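You operate a simulated robot arm through the tools that you are given. There is no shell and no other tool. Be economical: measure what you need, move in short steps, check, and stop when the job is done.

Carry out the task below with a simulated two-armed robot. There is one attempt and no reset: what you move stays moved.

## Task
Wipe up the spill on the top of the left table with the blue rag and put it back.

The check looks at the end state, three seconds after you hand in, the way a careful person would. Anything else that was tipped, shoved, dropped, spilled or broken makes it a failure.

## Robot
Two 6-joint arms with two-finger grippers on one trunk, on a base that drives. Base frame: it is fixed to the floor where the robot stands at the start and does not move with it; the origin is under the middle of the robot, x ahead of it, y to its left, z up; the surface under the hand at the start is at about z = 88. Units: cm, rad, N and s.
The left shoulder is at the start at [7, 17.6, 109], the right one opposite. With the tool pointing down near the work surface each hand reaches from about 46 to 80 cm from the robot's upright axis, wherever it stands, measured 20 degrees to its own side. Payload 2.45 kg a hand.
The TCP of each hand is the grasp point between the finger pads, 2.6 cm short of the fingertips. In the tool frame z runs along the fingers and y along their closing line. The gripper opens to 9.6 cm. The gripper's body begins 6.9 cm behind the TCP.
Orientation is that of the tool frame in the base frame, as a unit quaternion [w, x, y, z]. With the fingers straight down and closing along the base's y, the tool's x points along the base's -x, its y along +y and its z along -z.

## Interface
- The arms move only by the tool play_rows. It takes "left_series", "right_series" or both (then of equal length, played together; a hand with none holds still); each is a list of rows, each a list of 7 numbers: the shift along the tool's x, y, z in cm, then the turn, a rotation vector about the tool's x, y, z in rad, then the finger opening in cm, from 0 to 9.6. In form: [[tx, ty, tz, ax, ay, az, fingers], ...]. A call has 1 to 20 rows; each row shifts and turns the commanded pose from where the row before left it, along the tool's axes as they then stand. Each row takes 0.2 s and may step no farther than 5 cm and 0.15 rad from the row before; otherwise, or with a gripper value out of range, the whole call is refused. Where a pose cannot be reached the arm comes as near as it can. A force on the tool above 40 N (or 10 N above the force at the start of the call, whichever is more), or a blocked arm, ends the call early, and 0.2 s more pass. The fingers move at their own pace and stop on an object; they squeeze with about 31 N. The grip force told is the motor's: it shows also when the fingers shut on nothing. Time passes only in rows, and 0.2 s behind the last, so rows that do not move let the fingers close. It gives the time, the measured TCP pose, the force on the tool (base axes), the opening and the grip force at its end, in the units of the frame above (readings bear some noise), with the torque about the TCP (base axes, N m) and any sound that the robot's microphone picked up.
- Cameras (640 x 400 px; columns grow to the right, rows downward): "scene" is now at [13.14, -2.74, 139.94]; the picture's right is [-0.32, -0.95, 0.00], its down [-0.62, 0.21, -0.76] and it looks along [0.72, -0.24, -0.65] (base axes); focal length 277 px, centre (320, 200). "left" rides on the left gripper at [8.2, -0.3, -9.8] in its tool frame; the picture's right is [0.04, 1.00, 0.00], its down [-0.73, 0.03, -0.68] and it looks along [-0.68, 0.03, 0.73] (tool axes); focal length 256 px, centre (320, 200). "right" rides on the right gripper at [8.2, 0.3, -9.8] in its tool frame; the picture's right is [-0.04, 1.00, 0.00], its down [-0.73, -0.03, -0.68] and it looks along [-0.68, -0.03, 0.73] (tool axes); focal length 256 px, centre (320, 200). There is no depth. A picture from a camera that has moved, and an enlarged one, comes with that camera's place and axes in the base frame and with its lens.
- grab_frame(camera): a new picture of that camera. The clock stands still meanwhile.
- slide_trunk(by): slides the trunk up (or, below 0, down) by that many cm; the arms and the scene camera ride with it, the base frame stays. It gives what a move gives, with no picture.
- roll_base(legs): drives the robot by 1 to 6 legs, each [ahead, left, turn to the left] in cm, cm and rad, along the robot's own axes; the way and the turn of a leg run together, so that a leg with both is an arc; at most 150 cm and 3.142 rad a leg. The arms and the cameras ride along, it lands a little off, and it stops where it bumps. It gives what a move gives.
- aim_head(pan, tilt): turns the head with the scene camera to pan (to the left, within 1.501 rad either way) and tilt (down, from -0.506 to 1.204), counted from straight ahead of the robot. It gives what a move gives.
- zoom(camera, box): a new picture of the part [left, top, right, bottom] of that camera's present view, enlarged. The clock stands still meanwhile.
- sign_off(): hands the job in; it is judged then, once.

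Work in short steps. Places have to be worked out from the pictures, the camera data and where the tool is seen: move nearer, look again, correct. Check each grasp and each placing, and mend what went wrong. You have 120 turns and 88 pictures in all, those below and enlarged ones among them. Open the grippers and draw the arms clear of the work before you hand the job in, unless the task says otherwise; then end with one line.

The tools are called after "Emit:" as name(argument=value, ...) on one line, values as JSON. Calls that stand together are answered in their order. play_rows: Moves the arms, as the interface text tells. Its arguments: {"type":"object","properties":{"left_series":{"type":"array","items":{"type":"array","items":{"type":"number"}}},"right_series":{"type":"array","items":{"type":"array","items":{"type":"number"}}}},"required":[]} The other tools are called the same way: slide_trunk (by) slides the trunk up or down; roll_base (legs) drives the base; aim_head (pan, tilt) turns the head that bears the scene camera; grab_frame (camera) takes a picture; zoom (camera, box) takes an enlarged picture of a part of a camera's view; sign_off () hands the job in.

At the start:

```text
time: 0.0
left_position: [62.5, 15.64, 108.99]
left_ee_rot: [0.0, 0.0, 1.0, 0.0]
left_contact_force: [0.4, -0.7, -0.8]
left_moment: [0.02, 0.02, -0.02]
left_finger_gap: 9.6
left_grasp_force: 0.0
right_position: [45.08, -29.11, 111.24]
right_ee_rot: [0.0, 0.0, 1.0, 0.0]
right_contact_force: [0.4, -0.5, -1.0]
right_moment: [-0.03, -0.02, 0.01]
right_finger_gap: 9.6
right_grasp_force: 0.1
trunk travel left (down, up): [-57.5, 26.5]
robot x, y, heading: [0.21, -0.29, 0.005]
head pan, tilt: [-0.326, 0.712]
```

scene: 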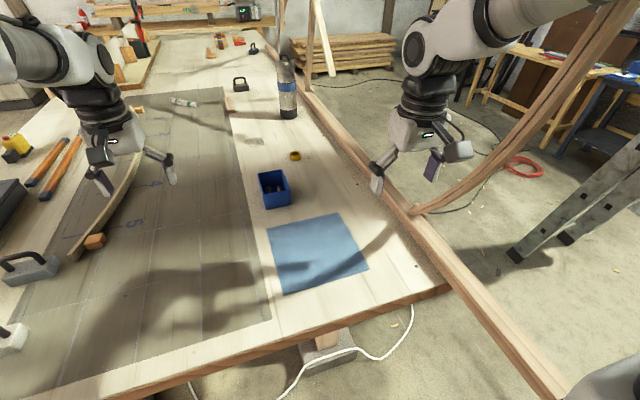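
right: 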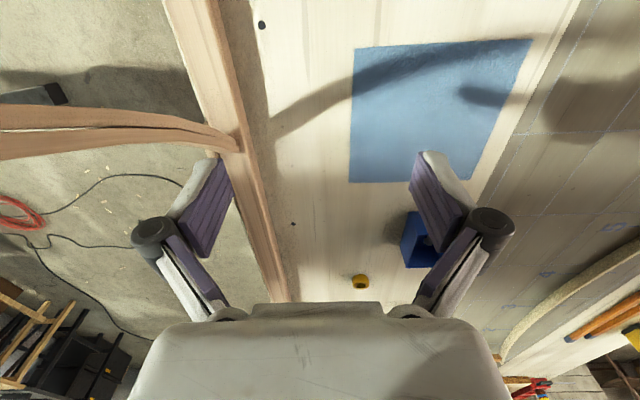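
left: 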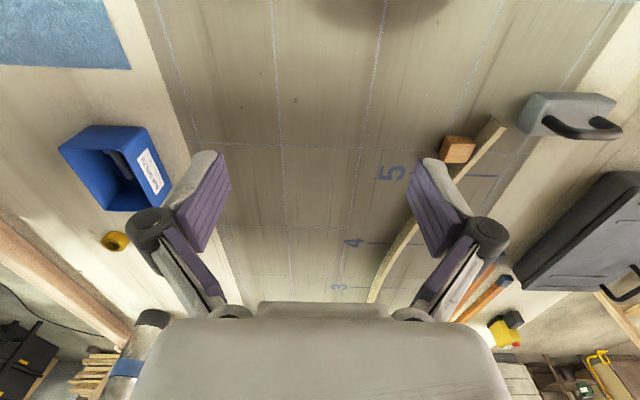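

The blue rag lies flat on the table ahead, right of centre. I don't see the spill yet, so I look to the left.

Emit:
aim_head(pan=0.6, tilt=0.6)

Emit:
grab_frame(camera="scene")

Emit:
aim_head(pan=1.45, tilt=0.5)

Emit:
grab_frame(camera="scene")

Emit:
aim_head(pan=-1.0, tilt=0.5)

Emit:
grab_frame(camera="scene")

```text
time: 1.2
left_position: [62.59, 15.54, 109.08]
left_ee_rot: [0.0, 0.0, 1.0, 0.0]
left_contact_force: [-0.7, 0.0, 0.7]
left_moment: [-0.02, 0.02, 0.03]
left_finger_gap: 9.62
left_grasp_force: 0.1
right_position: [45.09, -29.21, 111.29]
right_ee_rot: [-0.001, 0.0, 1.0, 0.0]
right_contact_force: [0.0, -0.1, 0.6]
right_moment: [-0.01, -0.01, 0.02]
right_finger_gap: 9.6
right_grasp_force: 0.1
trunk travel left (down, up): [-57.5, 26.5]
robot x, y, heading: [0.15, -0.31, -0.001]
head pan, tilt: [0.6, 0.6]
```

```text
84 pictures are left
camera scene: at [12.44, 4.96, 140.9], right [0.56, -0.83, 0.0], down [-0.47, -0.32, -0.82], along [0.68, 0.47, -0.57], focal length 277 px, centre (320, 200)
```

scene: 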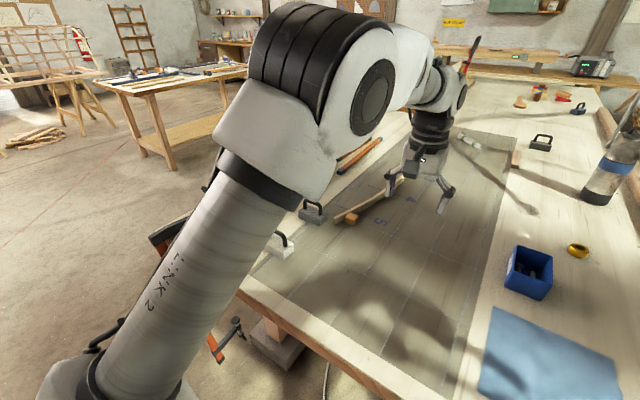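

```text
time: 2.4
left_position: [62.59, 15.52, 109.04]
left_ee_rot: [0.0, 0.0, 1.0, -0.001]
left_contact_force: [-0.1, 0.1, -0.3]
left_moment: [-0.03, 0.01, 0.0]
left_finger_gap: 9.62
left_grasp_force: 0.1
right_position: [45.08, -29.16, 111.22]
right_ee_rot: [-0.001, 0.0, 1.0, 0.001]
right_contact_force: [0.1, 0.2, 0.5]
right_moment: [-0.01, 0.0, 0.03]
right_finger_gap: 9.58
right_grasp_force: 0.1
trunk travel left (down, up): [-57.5, 26.5]
robot x, y, heading: [-0.08, -0.06, -0.002]
head pan, tilt: [1.45, 0.499]
```

```text
83 pictures are left
camera scene: at [6.24, 9.01, 141.81], right [0.99, -0.12, 0.0], down [-0.06, -0.48, -0.88], along [0.11, 0.87, -0.48], focal length 277 px, centre (320, 200)
```

scene: 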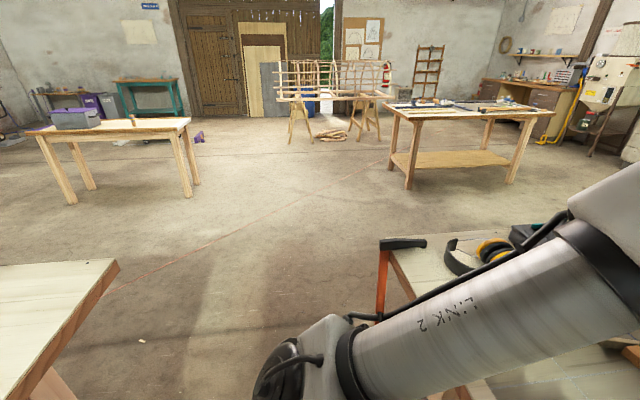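

```text
time: 4.6
left_position: [62.54, 15.52, 108.92]
left_ee_rot: [0.0, -0.001, 1.0, 0.0]
left_contact_force: [-0.7, 0.2, 0.2]
left_moment: [-0.01, 0.0, 0.02]
left_finger_gap: 9.6
left_grasp_force: 0.1
right_position: [45.18, -29.13, 111.28]
right_ee_rot: [0.0, 0.0, 1.0, 0.001]
right_contact_force: [-0.1, -0.5, 0.2]
right_moment: [-0.02, -0.01, 0.03]
right_finger_gap: 9.62
right_grasp_force: 0.1
trunk travel left (down, up): [-57.5, 26.5]
robot x, y, heading: [-0.08, -0.09, 0.0]
head pan, tilt: [-1.0, 0.499]
```

```text
82 pictures are left
camera scene: at [10.06, -7.68, 141.81], right [-0.84, -0.54, 0.0], down [-0.26, 0.4, -0.88], along [0.47, -0.74, -0.48], focal length 277 px, centre (320, 200)
```

scene: 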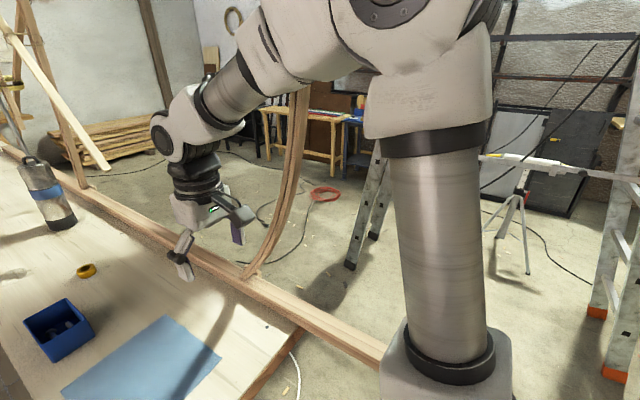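

I see three candidate tables on the left side. I look closer at them.

Emit:
aim_head(pan=1.5, tilt=0.2)

Emit:
zoom(camera="scene", box=[0, 100, 320, 300])

Emit:
zoom(camera="scene", box=[320, 100, 640, 300])

Emit:
aim_head(pan=1.5, tilt=0.95)

Emit:
grab_frame(camera="scene")

Emit:
aim_head(pan=-1.5, tilt=0.6)

Emit:
grab_frame(camera="scene")

```text
time: 6.9
left_position: [62.57, 15.58, 109.16]
left_ee_rot: [0.0, 0.0, 1.0, 0.0]
left_contact_force: [-0.3, -1.3, 0.7]
left_moment: [0.04, 0.01, 0.0]
left_finger_gap: 9.6
left_grasp_force: 0.0
right_position: [45.1, -29.13, 111.25]
right_ee_rot: [-0.002, 0.0, 1.0, -0.001]
right_contact_force: [-0.3, 1.0, -0.5]
right_moment: [0.0, -0.01, 0.02]
right_finger_gap: 9.62
right_grasp_force: 0.0
trunk travel left (down, up): [-57.5, 26.5]
robot x, y, heading: [-0.02, 0.26, -0.0]
head pan, tilt: [1.499, 0.201]
```

```text
2.00 times, centred on (160, 200) of scene
camera zoom: at [5.81, 9.27, 144.58], right [1.0, -0.07, 0.0], down [-0.01, -0.2, -0.98], along [0.07, 0.98, -0.2], focal length 555 px, centre (640, 200)
```

zoom: 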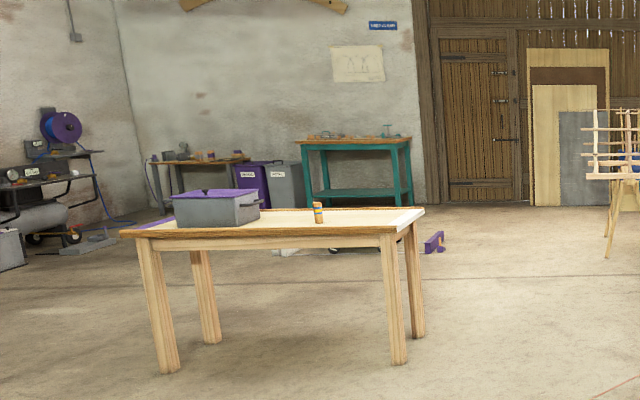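

```text
2.00 times, centred on (480, 200) of scene
camera zoom: at [5.81, 9.27, 144.58], right [1.0, -0.07, 0.0], down [-0.01, -0.2, -0.98], along [0.07, 0.98, -0.2], focal length 555 px, centre (0, 200)
```

zoom: 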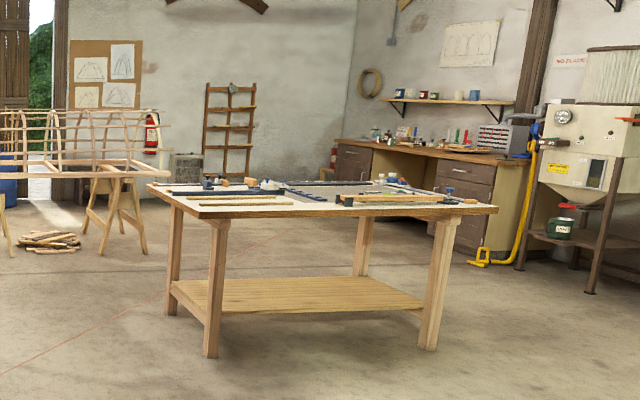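

```text
time: 8.0
left_position: [62.54, 15.57, 109.03]
left_ee_rot: [0.0, 0.0, 1.0, 0.0]
left_contact_force: [0.3, 0.3, 0.3]
left_moment: [-0.01, -0.02, 0.0]
left_finger_gap: 9.61
left_grasp_force: 0.2
right_position: [45.09, -29.24, 111.26]
right_ee_rot: [-0.001, 0.0, 1.0, 0.0]
right_contact_force: [0.7, -0.4, -0.1]
right_moment: [0.02, 0.04, 0.0]
right_finger_gap: 9.59
right_grasp_force: 0.1
trunk travel left (down, up): [-57.5, 26.5]
robot x, y, heading: [0.29, -0.2, -0.0]
head pan, tilt: [1.499, 0.949]
```

```text
79 pictures are left
camera scene: at [5.66, 7.23, 138.07], right [1.0, -0.07, 0.0], down [-0.06, -0.81, -0.58], along [0.04, 0.58, -0.81], focal length 277 px, centre (320, 200)
```

scene: 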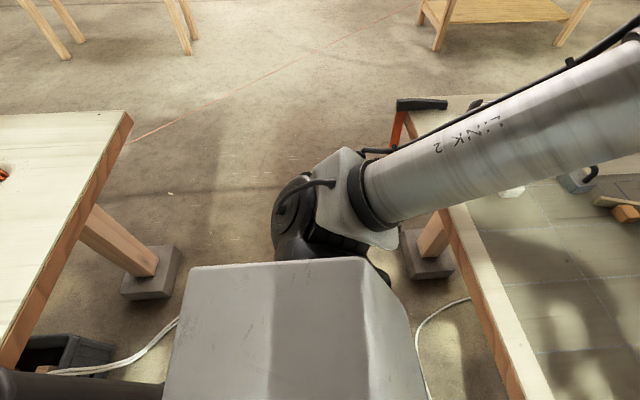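

```text
time: 10.6
left_position: [62.56, 15.57, 109.03]
left_ee_rot: [-0.001, 0.0, 1.0, 0.0]
left_contact_force: [0.4, 0.5, 0.1]
left_moment: [0.0, -0.02, 0.01]
left_finger_gap: 9.61
left_grasp_force: 0.0
right_position: [45.02, -29.13, 111.23]
right_ee_rot: [-0.001, 0.0, 1.0, 0.0]
right_contact_force: [0.3, -0.5, 0.4]
right_moment: [0.01, 0.01, 0.01]
right_finger_gap: 9.59
right_grasp_force: 0.1
trunk travel left (down, up): [-57.5, 26.5]
robot x, y, heading: [-0.11, 0.07, 0.001]
head pan, tilt: [-1.499, 0.6]
```

```text
78 pictures are left
camera scene: at [5.78, -8.84, 140.91], right [-1.0, -0.07, 0.0], down [-0.04, 0.56, -0.83], along [0.06, -0.82, -0.57], focal length 277 px, centre (320, 200)
```

scene: 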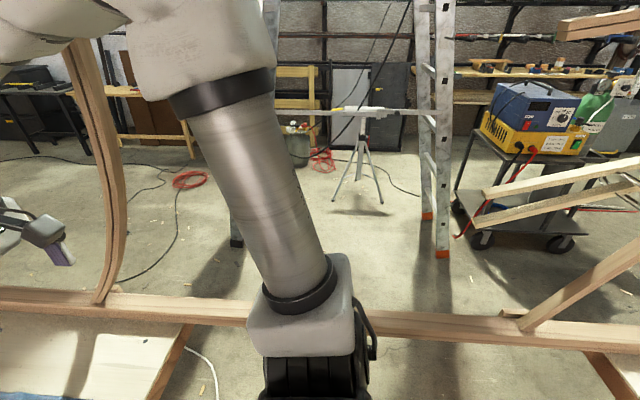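

Now a closer look at the front table top, where a small cylinder seems to lie tipped.

Emit:
aim_head(pan=0.0, tilt=0.55)

Emit:
zoom(camera="scene", box=[160, 0, 480, 200])

Emit:
grab_frame(camera="scene")

```text
time: 12.2
left_position: [62.57, 15.6, 109.14]
left_ee_rot: [0.0, 0.0, 1.0, 0.0]
left_contact_force: [0.8, 1.0, 0.1]
left_moment: [0.01, 0.02, 0.02]
left_finger_gap: 9.58
left_grasp_force: 0.0
right_position: [45.14, -29.08, 111.29]
right_ee_rot: [-0.001, 0.001, 1.0, 0.001]
right_contact_force: [-0.6, -0.6, -0.2]
right_moment: [0.02, -0.03, -0.03]
right_finger_gap: 9.61
right_grasp_force: 0.1
trunk travel left (down, up): [-57.5, 26.5]
robot x, y, heading: [0.13, -0.12, -0.0]
head pan, tilt: [0.0, 0.55]
```

```text
2.00 times, centred on (320, 100) of scene
camera zoom: at [14.12, -0.03, 141.36], right [0.0, -1.0, 0.0], down [-0.52, 0.0, -0.85], along [0.85, 0.0, -0.52], focal length 555 px, centre (320, 400)
```

zoom: 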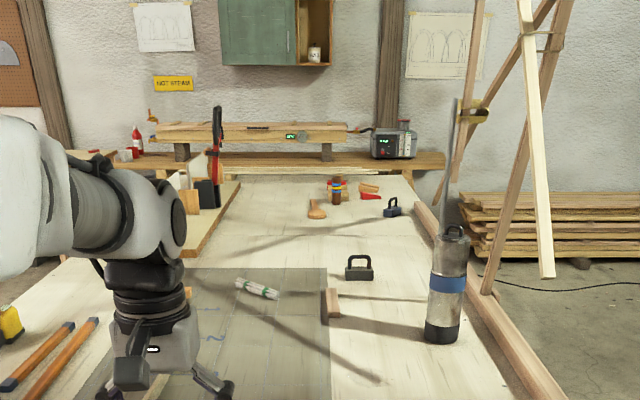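

```text
76 pictures are left
camera scene: at [14.12, -0.03, 141.36], right [0.0, -1.0, 0.0], down [-0.52, 0.0, -0.85], along [0.85, 0.0, -0.52], focal length 277 px, centre (320, 200)
```

scene: 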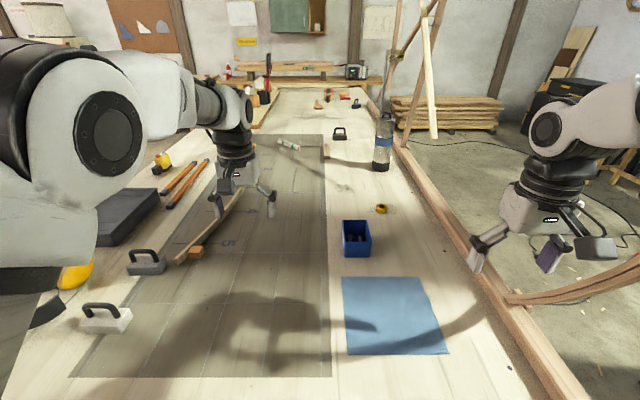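

The front table shows no spill (just a drawing sheet and shadows). I turn left to see the table behind; the hands are well above the items.

Emit:
roll_base(legs=[[0, 0, 0.9]])

Emit:
aim_head(pan=1.3, tilt=0.6)

Emit:
grab_frame(camera="scene")

```text
time: 14.9
left_position: [26.57, 58.68, 108.95]
left_ee_rot: [0.0, -0.436, 0.9, -0.001]
left_contact_force: [0.0, -0.3, 1.0]
left_moment: [-0.01, 0.01, -0.03]
left_finger_gap: 9.61
left_grasp_force: 0.0
right_position: [50.9, 17.3, 111.28]
right_ee_rot: [-0.001, -0.435, 0.901, -0.001]
right_contact_force: [0.8, -0.4, 0.6]
right_moment: [0.03, 0.02, -0.04]
right_finger_gap: 9.58
right_grasp_force: 0.1
trunk travel left (down, up): [-57.5, 26.5]
robot x, y, heading: [-0.08, 0.12, 0.899]
head pan, tilt: [0.0, 0.55]
```

```text
time: 16.4
left_position: [26.64, 58.72, 109.04]
left_ee_rot: [0.0, -0.434, 0.901, 0.0]
left_contact_force: [-0.4, 0.5, -0.8]
left_moment: [-0.03, 0.02, 0.0]
left_finger_gap: 9.6
left_grasp_force: 0.1
right_position: [50.8, 17.29, 111.24]
right_ee_rot: [-0.001, -0.435, 0.901, 0.0]
right_contact_force: [0.3, 0.2, 0.0]
right_moment: [-0.02, -0.01, 0.0]
right_finger_gap: 9.59
right_grasp_force: 0.1
trunk travel left (down, up): [-57.5, 26.5]
robot x, y, heading: [0.28, 0.06, 0.9]
head pan, tilt: [1.3, 0.6]
```

```text
75 pictures are left
camera scene: at [-1.97, 11.06, 140.91], right [0.81, 0.59, 0.0], down [0.33, -0.46, -0.83], along [-0.49, 0.67, -0.56], focal length 277 px, centre (320, 200)
```

scene: 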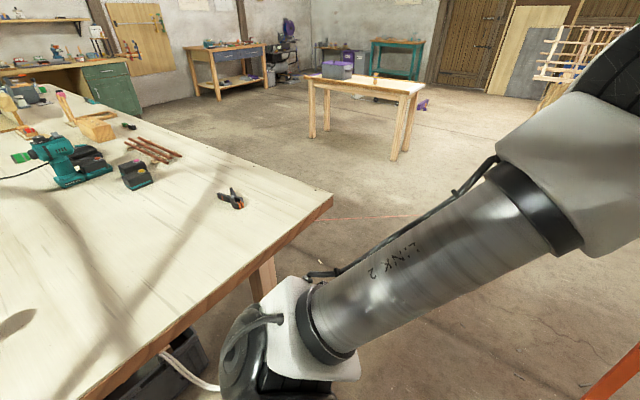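

The rear table comes into view, with a dark spot at its edge of the picture. I turn farther left to look at it.

Emit:
roll_base(legs=[[0, 0, 0.7]])

Emit:
aim_head(pan=1.45, tilt=0.65)

Emit:
grab_frame(camera="scene")

```text
time: 18.6
left_position: [-17.56, 62.07, 109.06]
left_ee_rot: [0.0, 0.717, -0.697, 0.0]
left_contact_force: [0.5, -0.5, 0.2]
left_moment: [-0.02, 0.0, -0.01]
left_finger_gap: 9.59
left_grasp_force: 0.0
right_position: [27.82, 45.86, 111.22]
right_ee_rot: [0.0, 0.717, -0.697, 0.001]
right_contact_force: [0.7, 0.6, -0.5]
right_moment: [0.03, 0.03, -0.01]
right_finger_gap: 9.6
right_grasp_force: 0.0
trunk travel left (down, up): [-57.5, 26.5]
robot x, y, heading: [-0.08, -0.11, 1.601]
head pan, tilt: [1.3, 0.6]
```

```text
time: 19.4
left_position: [-17.67, 62.05, 109.01]
left_ee_rot: [0.0, 0.718, -0.696, 0.0]
left_contact_force: [0.6, 0.6, 0.4]
left_moment: [-0.01, 0.0, -0.03]
left_finger_gap: 9.56
left_grasp_force: 0.0
right_position: [27.7, 45.94, 111.24]
right_ee_rot: [0.0, 0.718, -0.696, 0.001]
right_contact_force: [-1.4, -0.2, -0.1]
right_moment: [0.04, 0.01, 0.02]
right_finger_gap: 9.58
right_grasp_force: 0.1
trunk travel left (down, up): [-57.5, 26.5]
robot x, y, heading: [-0.04, -0.44, 1.6]
head pan, tilt: [1.45, 0.649]
```

```text
74 pictures are left
camera scene: at [-8.69, 5.8, 140.48], right [0.09, 1.0, 0.0], down [0.6, -0.05, -0.8], along [-0.79, 0.07, -0.6], focal length 277 px, centre (320, 200)
```

scene: 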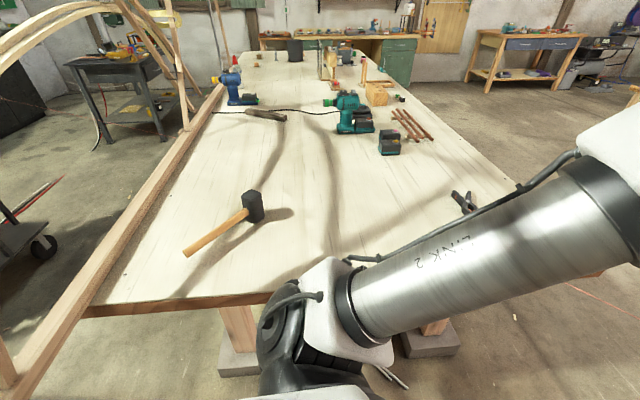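

The dark spot was only the mallet's shadow; no spill here that I can see. Now I zoom on the two smaller tables across the room, from higher up.

Emit:
slide_trunk(by=25)

Emit:
aim_head(pan=0.0, tilt=0.35)

Emit:
grab_frame(camera="scene")

```text
time: 21.9
left_position: [-17.45, 62.0, 134.09]
left_ee_rot: [-0.001, 0.718, -0.696, 0.0]
left_contact_force: [0.4, 0.8, 0.6]
left_moment: [-0.01, 0.0, 0.0]
left_finger_gap: 9.6
left_grasp_force: 0.0
right_position: [27.8, 46.07, 136.42]
right_ee_rot: [0.002, 0.717, -0.697, 0.0]
right_contact_force: [0.7, -0.5, 0.1]
right_moment: [-0.02, -0.01, 0.0]
right_finger_gap: 9.57
right_grasp_force: 0.1
trunk travel left (down, up): [-82.5, 1.5]
robot x, y, heading: [-0.15, 0.23, 1.602]
head pan, tilt: [1.45, 0.649]
```

```text
time: 23.5
left_position: [-17.45, 62.07, 133.94]
left_ee_rot: [0.0, 0.718, -0.696, -0.001]
left_contact_force: [-0.6, -0.6, -0.7]
left_moment: [0.02, 0.0, 0.02]
left_finger_gap: 9.6
left_grasp_force: 0.0
right_position: [27.83, 46.04, 136.12]
right_ee_rot: [0.001, 0.717, -0.697, 0.001]
right_contact_force: [1.0, 0.5, 0.9]
right_moment: [-0.05, 0.04, -0.02]
right_finger_gap: 9.61
right_grasp_force: 0.1
trunk travel left (down, up): [-82.5, 1.5]
robot x, y, heading: [0.05, -0.36, 1.603]
head pan, tilt: [0.0, 0.351]
```

```text
73 pictures are left
camera scene: at [-0.32, 14.32, 168.18], right [1.0, 0.03, 0.0], down [0.01, -0.34, -0.94], along [-0.03, 0.94, -0.34], focal length 277 px, centre (320, 200)
```

scene: 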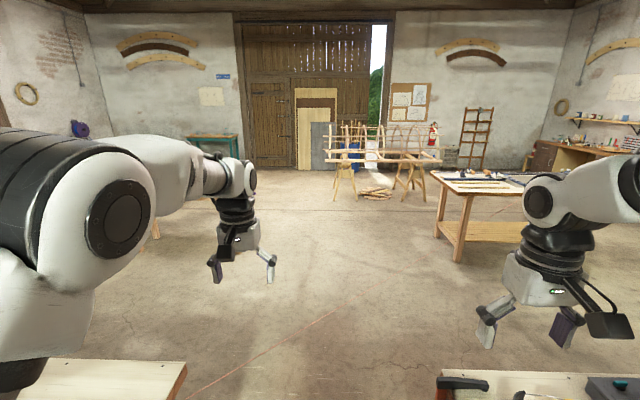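

Arms block the view. The floor ahead is clear, so I drive forward 80 cm out of the aisle and look at the table with the purple box.

Emit:
roll_base(legs=[[80, 0, 0]])

Emit:
aim_head(pan=0.75, tilt=0.5)

Emit:
grab_frame(camera="scene")

Emit:
aim_head(pan=-0.6, tilt=0.4)

Emit:
grab_frame(camera="scene")

Emit:
aim_head(pan=1.5, tilt=0.6)

Emit:
grab_frame(camera="scene")

```text
time: 27.8
left_position: [-19.78, 142.38, 134.02]
left_ee_rot: [0.0, 0.717, -0.697, -0.001]
left_contact_force: [0.0, -0.1, 0.6]
left_moment: [0.0, 0.01, 0.0]
left_finger_gap: 9.6
left_grasp_force: 0.2
right_position: [25.54, 126.18, 136.29]
right_ee_rot: [0.0, 0.717, -0.697, 0.0]
right_contact_force: [-0.7, 0.1, 0.1]
right_moment: [0.0, 0.0, -0.02]
right_finger_gap: 9.6
right_grasp_force: 0.1
trunk travel left (down, up): [-82.5, 1.5]
robot x, y, heading: [-2.29, 80.07, 1.598]
head pan, tilt: [0.0, 0.351]
```

```text
time: 28.9
left_position: [-19.69, 142.4, 134.12]
left_ee_rot: [0.0, 0.717, -0.697, 0.0]
left_contact_force: [-0.6, 0.3, -0.2]
left_moment: [0.01, -0.03, 0.0]
left_finger_gap: 9.58
left_grasp_force: 0.0
right_position: [25.49, 126.21, 136.26]
right_ee_rot: [0.0, 0.717, -0.697, 0.0]
right_contact_force: [0.3, 0.4, -0.4]
right_moment: [0.01, -0.02, 0.04]
right_finger_gap: 9.59
right_grasp_force: 0.0
trunk travel left (down, up): [-82.5, 1.5]
robot x, y, heading: [-2.25, 79.8, 1.602]
head pan, tilt: [0.75, 0.499]
```

```text
72 pictures are left
camera scene: at [-8.76, 91.79, 166.82], right [0.71, 0.7, 0.0], down [0.34, -0.34, -0.88], along [-0.62, 0.63, -0.48], focal length 277 px, centre (320, 200)
```

scene: 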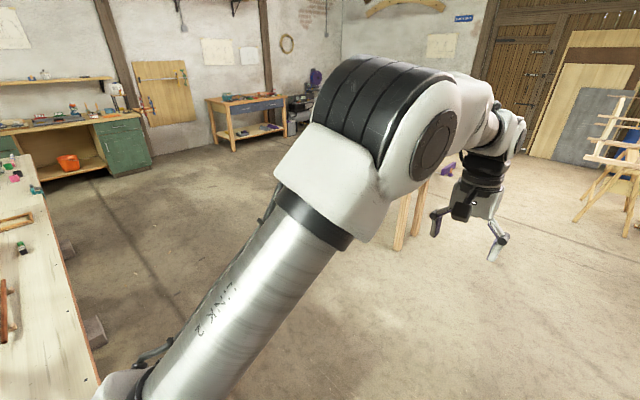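

```text
time: 30.4
left_position: [-19.86, 142.52, 134.13]
left_ee_rot: [0.0, 0.717, -0.697, 0.0]
left_contact_force: [-0.1, 0.2, -0.3]
left_moment: [-0.01, 0.0, 0.0]
left_finger_gap: 9.59
left_grasp_force: 0.1
right_position: [25.53, 126.15, 136.16]
right_ee_rot: [0.001, 0.717, -0.697, 0.001]
right_contact_force: [-0.4, -0.2, 0.4]
right_moment: [0.02, 0.03, 0.01]
right_finger_gap: 9.61
right_grasp_force: 0.1
trunk travel left (down, up): [-82.5, 1.5]
robot x, y, heading: [-2.27, 80.34, 1.596]
head pan, tilt: [-0.6, 0.4]
```

```text
71 pictures are left
camera scene: at [2.63, 93.13, 167.73], right [0.84, -0.54, 0.0], down [-0.21, -0.33, -0.92], along [0.5, 0.77, -0.39], focal length 277 px, centre (320, 200)
```

scene: 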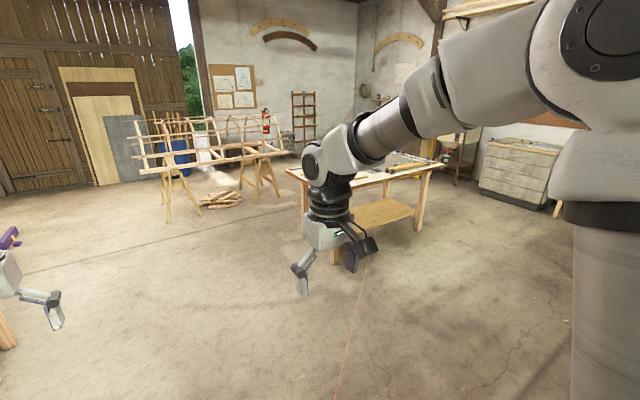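

```text
time: 32.4
left_position: [-19.75, 142.37, 134.01]
left_ee_rot: [0.0, 0.717, -0.697, 0.001]
left_contact_force: [0.9, -0.2, -0.1]
left_moment: [0.02, 0.0, 0.0]
left_finger_gap: 9.61
left_grasp_force: 0.1
right_position: [25.56, 126.29, 136.29]
right_ee_rot: [0.001, 0.717, -0.697, 0.001]
right_contact_force: [-0.2, 0.3, 0.1]
right_moment: [0.06, 0.05, 0.01]
right_finger_gap: 9.62
right_grasp_force: 0.1
trunk travel left (down, up): [-82.5, 1.5]
robot x, y, heading: [-1.98, 80.38, 1.598]
head pan, tilt: [1.499, 0.6]
```

```text
70 pictures are left
camera scene: at [-11.21, 85.73, 165.91], right [0.04, 1.0, 0.0], down [0.56, -0.02, -0.83], along [-0.82, 0.04, -0.56], focal length 277 px, centre (320, 200)
```

scene: 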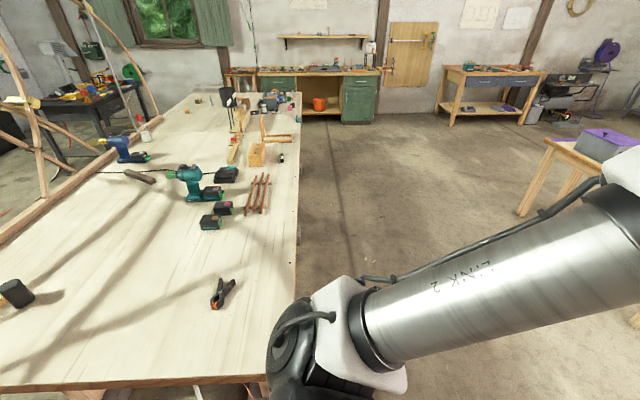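

I turn to face the purple-box table so I look between the arms.

Emit:
roll_base(legs=[[0, 0, 0.7]])

Emit:
aim_head(pan=0.0, tilt=0.45)

Emit:
grab_frame(camera="scene")

```text
time: 34.7
left_position: [-55.54, 116.57, 134.05]
left_ee_rot: [0.0, 0.913, -0.408, 0.0]
left_contact_force: [-1.1, -0.4, 0.6]
left_moment: [-0.03, 0.02, 0.03]
left_finger_gap: 9.58
left_grasp_force: 0.1
right_position: [-10.66, 133.46, 136.07]
right_ee_rot: [0.001, 0.913, -0.408, -0.001]
right_contact_force: [0.4, 0.3, -0.1]
right_moment: [0.0, 0.01, 0.01]
right_finger_gap: 9.61
right_grasp_force: 0.0
trunk travel left (down, up): [-82.5, 1.5]
robot x, y, heading: [-2.52, 80.15, 2.299]
head pan, tilt: [1.499, 0.6]
```

```text
time: 36.3
left_position: [-55.6, 116.63, 134.01]
left_ee_rot: [0.001, 0.913, -0.408, -0.001]
left_contact_force: [0.5, 0.4, -0.5]
left_moment: [0.03, 0.01, 0.01]
left_finger_gap: 9.61
left_grasp_force: 0.2
right_position: [-10.58, 133.43, 136.27]
right_ee_rot: [0.001, 0.913, -0.409, 0.001]
right_contact_force: [0.5, -0.3, 0.0]
right_moment: [0.0, 0.0, 0.04]
right_finger_gap: 9.62
right_grasp_force: 0.1
trunk travel left (down, up): [-82.5, 1.5]
robot x, y, heading: [-2.32, 80.1, 2.302]
head pan, tilt: [0.0, 0.45]
```

```text
69 pictures are left
camera scene: at [-11.73, 90.9, 167.26], right [0.74, 0.67, 0.0], down [0.29, -0.32, -0.9], along [-0.6, 0.67, -0.44], focal length 277 px, centre (320, 200)
```

scene: 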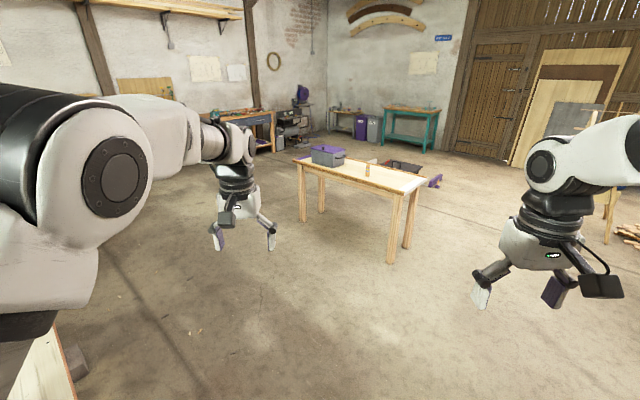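

Emit:
zoom(camera="scene", box=[280, 120, 460, 232])

```text
3.56 times, centred on (370, 176) of scene
camera zoom: at [-11.73, 90.9, 167.26], right [0.74, 0.67, 0.0], down [0.29, -0.32, -0.9], along [-0.6, 0.67, -0.44], focal length 986 px, centre (142, 285)
```

zoom: 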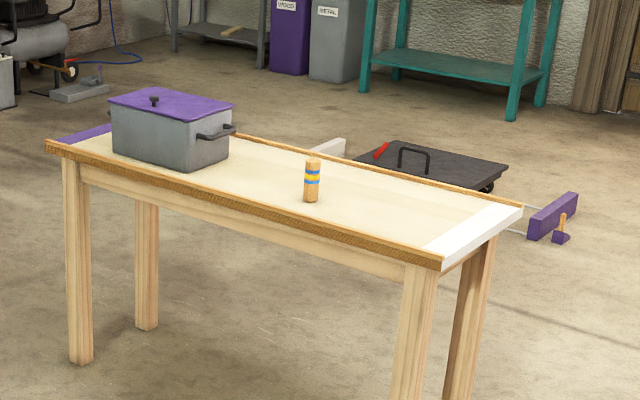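

No spill here; it's just a games table. I re-examine the long rear table from this side.

Emit:
aim_head(pan=1.2, tilt=0.6)

Emit:
grab_frame(camera="scene")

Emit:
aim_head(pan=-1.4, tilt=0.3)

Emit:
grab_frame(camera="scene")

```text
time: 37.7
left_position: [-55.63, 116.43, 134.12]
left_ee_rot: [0.0, 0.913, -0.408, 0.0]
left_contact_force: [-0.6, -0.2, -0.2]
left_moment: [-0.03, 0.02, 0.02]
left_finger_gap: 9.6
left_grasp_force: 0.2
right_position: [-10.7, 133.44, 136.24]
right_ee_rot: [0.001, 0.913, -0.409, 0.0]
right_contact_force: [0.4, 0.0, -0.3]
right_moment: [0.01, 0.01, -0.02]
right_finger_gap: 9.6
right_grasp_force: 0.0
trunk travel left (down, up): [-82.5, 1.5]
robot x, y, heading: [-2.19, 80.59, 2.303]
head pan, tilt: [1.201, 0.6]
```

```text
67 pictures are left
camera scene: at [-13.87, 80.96, 165.91], right [-0.35, 0.94, 0.0], down [0.53, 0.2, -0.83], along [-0.77, -0.29, -0.56], focal length 277 px, centre (320, 200)
```

scene: 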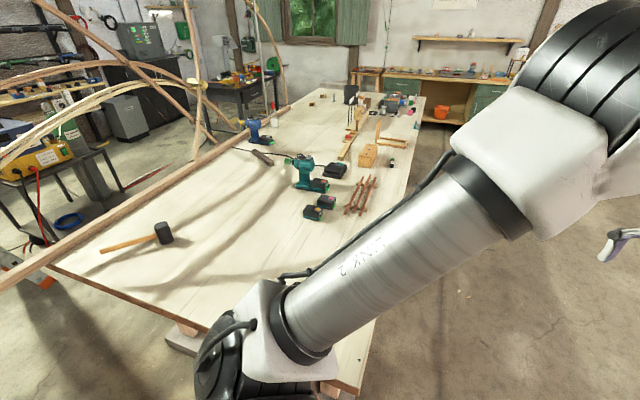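

```text
time: 40.0
left_position: [-55.73, 116.61, 134.0]
left_ee_rot: [0.0, 0.913, -0.408, 0.0]
left_contact_force: [-0.6, 0.0, 0.0]
left_moment: [-0.02, -0.01, 0.01]
left_finger_gap: 9.6
left_grasp_force: 0.1
right_position: [-10.72, 133.39, 136.24]
right_ee_rot: [0.0, 0.913, -0.408, 0.001]
right_contact_force: [0.5, -0.6, -0.4]
right_moment: [-0.01, 0.01, -0.02]
right_finger_gap: 9.59
right_grasp_force: 0.1
trunk travel left (down, up): [-82.5, 1.5]
robot x, y, heading: [-2.49, 79.89, 2.299]
head pan, tilt: [-1.4, 0.3]
```

```text
66 pictures are left
camera scene: at [0.2, 91.38, 168.65], right [0.78, -0.62, 0.0], down [-0.18, -0.23, -0.96], along [0.59, 0.75, -0.3], focal length 277 px, centre (320, 200)
```

scene: 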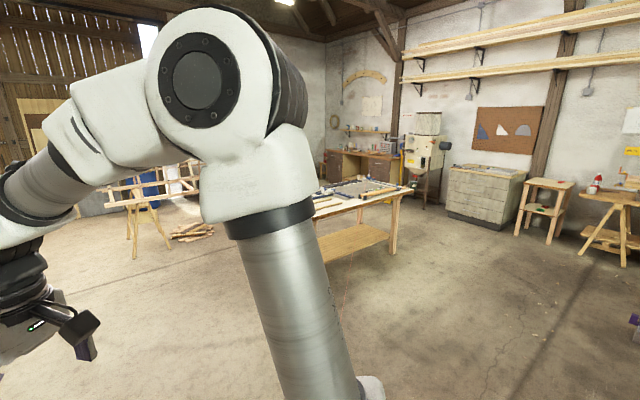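

I turn right to face the workbench with tools; from there I can also pan to the front table without the robot's shadow on it.

Emit:
roll_base(legs=[[0, 0, -1.4]])

Emit:
aim_head(pan=0.0, tilt=0.4)

Emit:
zoom(camera="scene", box=[200, 80, 440, 230])

Emit:
aim_head(pan=-1.45, tilt=0.6)

Emit:
grab_frame(camera="scene")

```text
time: 43.8
left_position: [24.39, 139.03, 134.04]
left_ee_rot: [0.0, -0.435, 0.9, 0.0]
left_contact_force: [-0.2, -1.0, 0.9]
left_moment: [-0.02, 0.0, 0.0]
left_finger_gap: 9.61
left_grasp_force: 0.1
right_position: [48.59, 97.51, 136.29]
right_ee_rot: [-0.001, -0.434, 0.901, 0.0]
right_contact_force: [-0.2, 0.0, -0.2]
right_moment: [0.0, 0.01, 0.03]
right_finger_gap: 9.57
right_grasp_force: 0.0
trunk travel left (down, up): [-82.5, 1.5]
robot x, y, heading: [-2.25, 80.41, 0.901]
head pan, tilt: [-1.4, 0.3]
```

```text
time: 45.4
left_position: [24.43, 139.05, 134.12]
left_ee_rot: [0.0, -0.435, 0.901, 0.0]
left_contact_force: [-0.1, 0.0, -0.6]
left_moment: [-0.03, 0.02, 0.0]
left_finger_gap: 9.59
left_grasp_force: 0.0
right_position: [48.52, 97.51, 136.21]
right_ee_rot: [-0.001, -0.434, 0.901, -0.001]
right_contact_force: [-0.1, -0.1, 0.0]
right_moment: [-0.03, 0.0, -0.02]
right_finger_gap: 9.61
right_grasp_force: 0.0
trunk travel left (down, up): [-82.5, 1.5]
robot x, y, heading: [-1.96, 80.48, 0.896]
head pan, tilt: [0.0, 0.4]
```

```text
2.67 times, centred on (320, 155) of scene
camera zoom: at [6.67, 91.48, 167.73], right [0.78, -0.62, 0.0], down [-0.24, -0.3, -0.92], along [0.57, 0.72, -0.39], focal length 740 px, centre (320, 320)
```

zoom: 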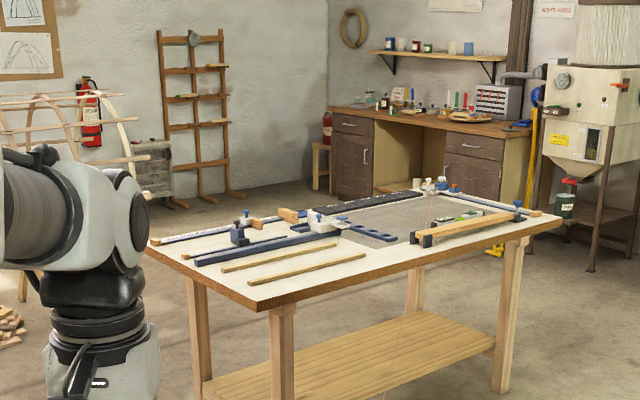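

```text
time: 46.9
left_position: [24.26, 138.99, 134.09]
left_ee_rot: [0.0, -0.435, 0.901, -0.001]
left_contact_force: [0.0, -0.7, 0.6]
left_moment: [0.0, 0.01, 0.02]
left_finger_gap: 9.61
left_grasp_force: 0.0
right_position: [48.59, 97.4, 136.16]
right_ee_rot: [0.0, -0.435, 0.901, 0.0]
right_contact_force: [0.2, 0.3, 0.2]
right_moment: [0.05, 0.02, 0.0]
right_finger_gap: 9.58
right_grasp_force: 0.1
trunk travel left (down, up): [-82.5, 1.5]
robot x, y, heading: [-2.42, 80.33, 0.898]
head pan, tilt: [-1.45, 0.6]
```

```text
64 pictures are left
camera scene: at [8.43, 79.62, 165.91], right [-0.52, -0.85, 0.0], down [-0.48, 0.3, -0.83], along [0.7, -0.43, -0.56], focal length 277 px, centre (320, 200)
```

scene: 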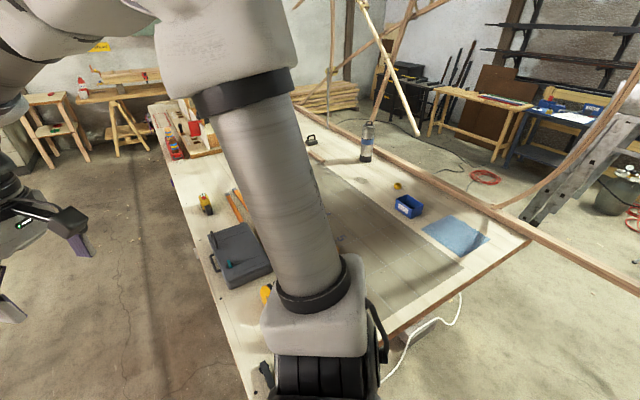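

Nothing on that workbench either. I turn to face the front table from its end, now free of my shadow, to inspect it.

Emit:
roll_base(legs=[[0, 0, -1.4]])

Emit:
aim_head(pan=-0.05, tilt=0.6)

Emit:
grab_frame(camera="scene")

Emit:
aim_head(pan=-1.5, tilt=0.6)

Emit:
grab_frame(camera="scene")

```text
time: 50.8
left_position: [60.14, 64.26, 134.07]
left_ee_rot: [0.0, 0.246, 0.969, 0.0]
left_contact_force: [0.3, 0.9, -0.1]
left_moment: [0.0, 0.0, 0.0]
left_finger_gap: 9.62
left_grasp_force: 0.1
right_position: [23.53, 33.27, 136.19]
right_ee_rot: [-0.002, 0.245, 0.97, 0.0]
right_contact_force: [-0.3, 0.2, 0.6]
right_moment: [0.0, -0.01, 0.01]
right_finger_gap: 9.62
right_grasp_force: 0.1
trunk travel left (down, up): [-82.5, 1.5]
robot x, y, heading: [-2.24, 80.63, -0.496]
head pan, tilt: [-1.45, 0.6]
```

```text
time: 52.3
left_position: [60.09, 64.19, 134.12]
left_ee_rot: [0.0, 0.245, 0.969, 0.0]
left_contact_force: [0.3, 0.6, 0.9]
left_moment: [0.03, 0.0, -0.01]
left_finger_gap: 9.61
left_grasp_force: 0.1
right_position: [23.42, 33.12, 136.22]
right_ee_rot: [-0.001, 0.245, 0.969, 0.001]
right_contact_force: [-0.4, 0.4, -0.4]
right_moment: [0.01, 0.02, -0.03]
right_finger_gap: 9.6
right_grasp_force: 0.0
trunk travel left (down, up): [-82.5, 1.5]
robot x, y, heading: [-2.43, 80.39, -0.495]
head pan, tilt: [-0.051, 0.6]
```

```text
63 pictures are left
camera scene: at [9.73, 73.3, 165.91], right [-0.52, -0.85, 0.0], down [-0.48, 0.29, -0.82], along [0.7, -0.43, -0.57], focal length 277 px, centre (320, 200)
```

scene: 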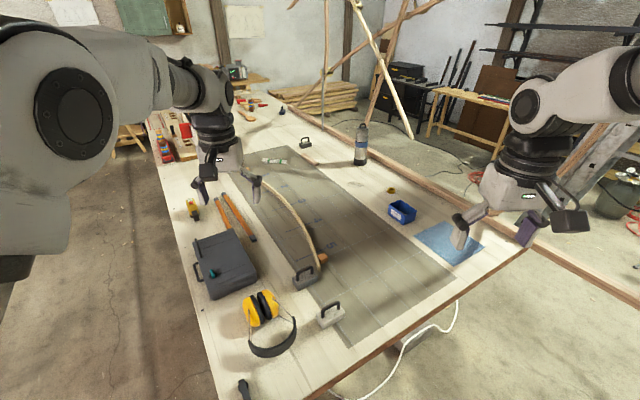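

```text
time: 53.9
left_position: [60.15, 64.32, 134.1]
left_ee_rot: [-0.001, 0.245, 0.969, 0.001]
left_contact_force: [0.0, 0.8, -0.5]
left_moment: [0.04, 0.0, 0.03]
left_finger_gap: 9.59
left_grasp_force: 0.0
right_position: [23.47, 33.07, 136.24]
right_ee_rot: [0.0, 0.245, 0.97, 0.0]
right_contact_force: [-0.1, -0.8, -0.6]
right_moment: [0.02, -0.01, -0.02]
right_finger_gap: 9.6
right_grasp_force: 0.0
trunk travel left (down, up): [-82.5, 1.5]
robot x, y, heading: [-2.67, 80.26, -0.496]
head pan, tilt: [-1.499, 0.6]
```

```text
62 pictures are left
camera scene: at [-1.44, 69.84, 165.91], right [-0.91, 0.41, 0.0], down [0.23, 0.52, -0.83], along [-0.34, -0.75, -0.56], focal length 277 px, centre (320, 200)
```

scene: 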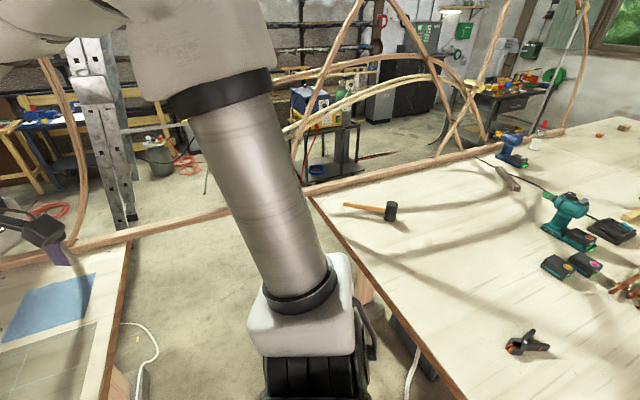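

Let me zoom on the front table's far half.

Emit:
aim_head(pan=0.1, tilt=0.45)

Emit:
zoom(camera="scene", box=[220, 100, 460, 250])

Emit:
roll_base(legs=[[0, 0, -1.4]])

Emit:
aim_head(pan=-0.9, tilt=0.5)

Emit:
grab_frame(camera="scene")

```text
time: 55.5
left_position: [60.13, 64.43, 134.03]
left_ee_rot: [0.0, 0.245, 0.969, 0.0]
left_contact_force: [-0.3, -0.2, -0.9]
left_moment: [0.02, 0.0, -0.01]
left_finger_gap: 9.59
left_grasp_force: 0.0
right_position: [23.49, 33.15, 136.17]
right_ee_rot: [-0.001, 0.245, 0.969, 0.0]
right_contact_force: [0.3, -0.1, 0.5]
right_moment: [-0.02, 0.02, -0.03]
right_finger_gap: 9.62
right_grasp_force: 0.0
trunk travel left (down, up): [-82.5, 1.5]
robot x, y, heading: [-2.55, 80.19, -0.498]
head pan, tilt: [0.099, 0.45]
```

```text
2.67 times, centred on (340, 175) of scene
camera zoom: at [10.67, 74.35, 167.26], right [-0.39, -0.92, 0.0], down [-0.4, 0.17, -0.9], along [0.83, -0.35, -0.44], focal length 740 px, centre (267, 267)
```

zoom: 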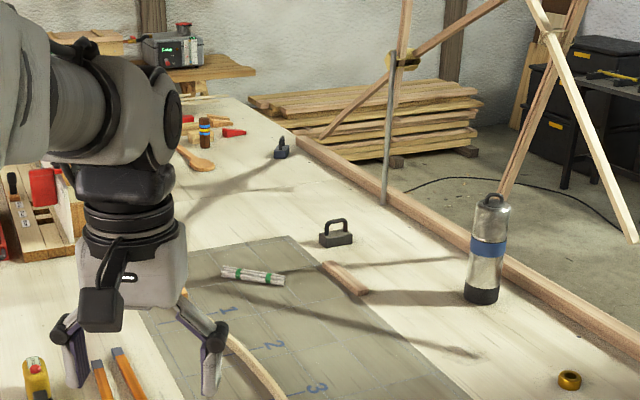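

```text
time: 59.4
left_position: [-7.14, 15.93, 134.09]
left_ee_rot: [0.0, 0.81, 0.586, 0.0]
left_contact_force: [-0.3, -0.5, 0.1]
left_moment: [0.03, -0.03, 0.04]
left_finger_gap: 9.6
left_grasp_force: 0.1
right_position: [-44.1, 46.51, 136.32]
right_ee_rot: [0.0, 0.81, 0.586, 0.001]
right_contact_force: [-0.3, -0.4, 0.2]
right_moment: [-0.04, 0.02, 0.02]
right_finger_gap: 9.62
right_grasp_force: 0.1
trunk travel left (down, up): [-82.5, 1.5]
robot x, y, heading: [-2.33, 80.43, -1.888]
head pan, tilt: [0.099, 0.45]
```

```text
time: 60.6
left_position: [-7.04, 16.01, 133.96]
left_ee_rot: [0.0, 0.81, 0.586, 0.0]
left_contact_force: [0.3, -0.1, 0.0]
left_moment: [0.01, -0.04, 0.01]
left_finger_gap: 9.6
left_grasp_force: 0.1
right_position: [-44.18, 46.52, 136.33]
right_ee_rot: [0.0, 0.81, 0.587, 0.001]
right_contact_force: [0.0, -0.3, -0.7]
right_moment: [0.01, -0.01, 0.03]
right_finger_gap: 9.61
right_grasp_force: 0.0
trunk travel left (down, up): [-82.5, 1.5]
robot x, y, heading: [-2.13, 80.25, -1.888]
head pan, tilt: [-0.901, 0.499]
```

```text
60 pictures are left
camera scene: at [-12.34, 72.36, 166.81], right [-0.35, 0.94, 0.0], down [0.45, 0.17, -0.88], along [-0.82, -0.3, -0.48], focal length 277 px, centre (320, 200)
```

scene: 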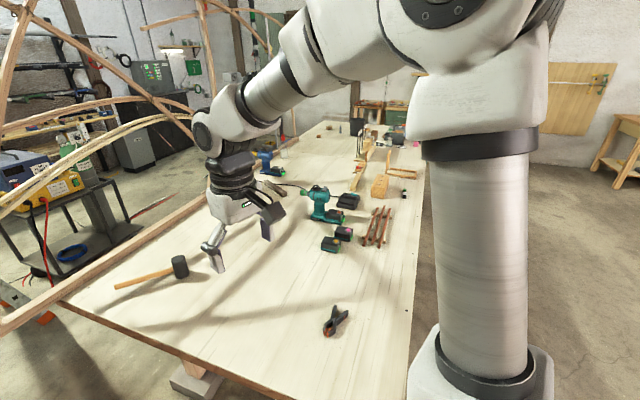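

Emit:
aim_head(pan=-0.95, tilt=0.3)

Emit:
zoom(camera="scene", box=[260, 120, 500, 270])

Emit:
aim_head(pan=0.2, tilt=0.25)

Emit:
grab_frame(camera="scene")

```text
time: 61.4
left_position: [-6.98, 16.04, 134.05]
left_ee_rot: [-0.001, 0.81, 0.586, 0.0]
left_contact_force: [0.6, -0.3, 0.5]
left_moment: [-0.01, 0.01, -0.01]
left_finger_gap: 9.62
left_grasp_force: 0.2
right_position: [-44.05, 46.55, 136.3]
right_ee_rot: [-0.001, 0.81, 0.587, 0.001]
right_contact_force: [0.2, -0.4, -0.6]
right_moment: [-0.01, -0.03, 0.0]
right_finger_gap: 9.61
right_grasp_force: 0.1
trunk travel left (down, up): [-82.5, 1.5]
robot x, y, heading: [-2.25, 79.99, -1.889]
head pan, tilt: [-0.949, 0.3]
```

```text
2.67 times, centred on (380, 195) of scene
camera zoom: at [-12.72, 72.72, 168.65], right [-0.3, 0.95, 0.0], down [0.28, 0.09, -0.95], along [-0.91, -0.29, -0.3], focal length 740 px, centre (160, 213)
```

zoom: 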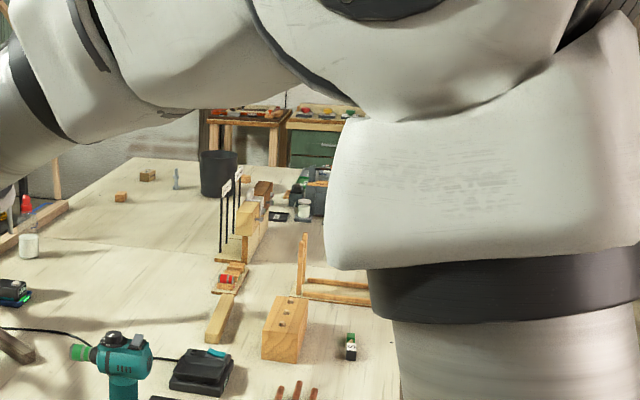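

```text
time: 62.7
left_position: [-7.0, 16.12, 134.03]
left_ee_rot: [0.0, 0.81, 0.586, 0.0]
left_contact_force: [0.0, 0.3, 0.1]
left_moment: [-0.04, -0.03, -0.01]
left_finger_gap: 9.58
left_grasp_force: 0.1
right_position: [-44.2, 46.55, 136.37]
right_ee_rot: [-0.001, 0.81, 0.587, 0.001]
right_contact_force: [0.4, -0.6, -1.0]
right_moment: [0.0, 0.02, 0.04]
right_finger_gap: 9.58
right_grasp_force: 0.0
trunk travel left (down, up): [-82.5, 1.5]
robot x, y, heading: [-2.25, 80.38, -1.886]
head pan, tilt: [0.201, 0.25]
```

```text
58 pictures are left
camera scene: at [-4.91, 66.24, 169.13], right [-0.99, 0.12, 0.0], down [0.03, 0.25, -0.97], along [-0.11, -0.96, -0.25], focal length 277 px, centre (320, 200)
```

scene: 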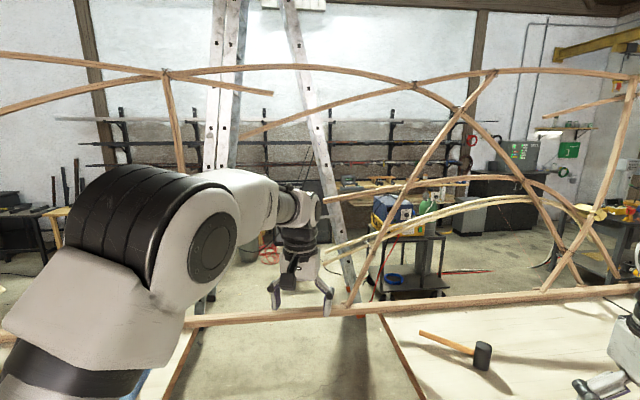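

I still find no spill. I'll back out and drive alongside the rear table to view all of it at close range.

Emit:
roll_base(legs=[[-50, 0, 0.318], [0, -120, 0]])

Emit:
aim_head(pan=0.0, tilt=0.6)

Emit:
grab_frame(camera="scene")

Emit:
aim_head(pan=-1.2, tilt=0.5)

Emit:
grab_frame(camera="scene")

```text
time: 71.4
left_position: [-98.45, 66.74, 134.03]
left_ee_rot: [0.0, 0.705, 0.71, -0.001]
left_contact_force: [0.8, 0.3, 0.0]
left_moment: [-0.02, -0.01, 0.02]
left_finger_gap: 9.6
left_grasp_force: 0.0
right_position: [-143.18, 83.94, 136.21]
right_ee_rot: [-0.001, 0.705, 0.709, 0.001]
right_contact_force: [-0.4, 0.0, 0.1]
right_moment: [0.02, -0.02, -0.01]
right_finger_gap: 9.6
right_grasp_force: 0.1
trunk travel left (down, up): [-82.5, 1.5]
robot x, y, heading: [-114.15, 129.37, -1.565]
head pan, tilt: [0.201, 0.25]
```

```text
time: 72.2
left_position: [-98.45, 66.87, 134.03]
left_ee_rot: [0.001, 0.705, 0.709, 0.0]
left_contact_force: [-0.2, 0.1, 0.3]
left_moment: [-0.02, 0.01, -0.02]
left_finger_gap: 9.6
left_grasp_force: 0.1
right_position: [-143.3, 83.96, 136.31]
right_ee_rot: [-0.001, 0.704, 0.71, 0.001]
right_contact_force: [0.5, -0.1, 0.2]
right_moment: [-0.04, -0.02, -0.03]
right_finger_gap: 9.59
right_grasp_force: 0.0
trunk travel left (down, up): [-82.5, 1.5]
robot x, y, heading: [-114.18, 129.2, -1.569]
head pan, tilt: [0.0, 0.6]
```

```text
57 pictures are left
camera scene: at [-114.25, 115.4, 165.91], right [-1.0, -0.01, 0.0], down [0.0, 0.56, -0.83], along [0.01, -0.83, -0.56], focal length 277 px, centre (320, 200)
```

scene: 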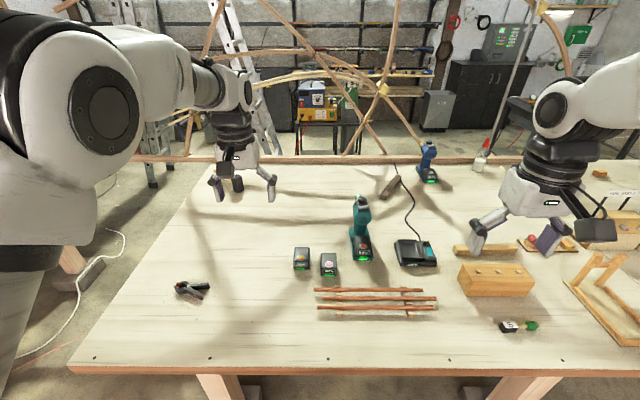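

```text
time: 73.6
left_position: [-98.42, 66.8, 134.01]
left_ee_rot: [0.0, 0.705, 0.709, 0.001]
left_contact_force: [0.5, 0.5, -0.2]
left_moment: [0.01, 0.01, 0.01]
left_finger_gap: 9.63
left_grasp_force: 0.0
right_position: [-143.35, 83.86, 136.22]
right_ee_rot: [-0.001, 0.704, 0.71, 0.0]
right_contact_force: [0.6, -0.3, -0.3]
right_moment: [0.01, -0.04, 0.04]
right_finger_gap: 9.61
right_grasp_force: 0.0
trunk travel left (down, up): [-82.5, 1.5]
robot x, y, heading: [-114.1, 129.67, -1.566]
head pan, tilt: [-1.201, 0.499]
```

```text
56 pictures are left
camera scene: at [-122.73, 120.89, 166.81], right [-0.37, 0.93, 0.0], down [0.45, 0.18, -0.88], along [-0.82, -0.32, -0.48], focal length 277 px, centre (320, 200)
```

scene: 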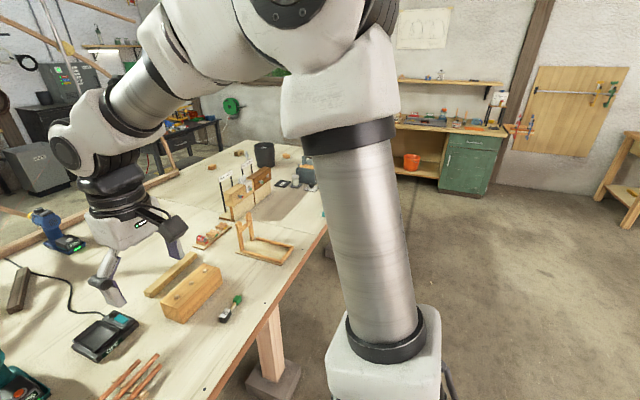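

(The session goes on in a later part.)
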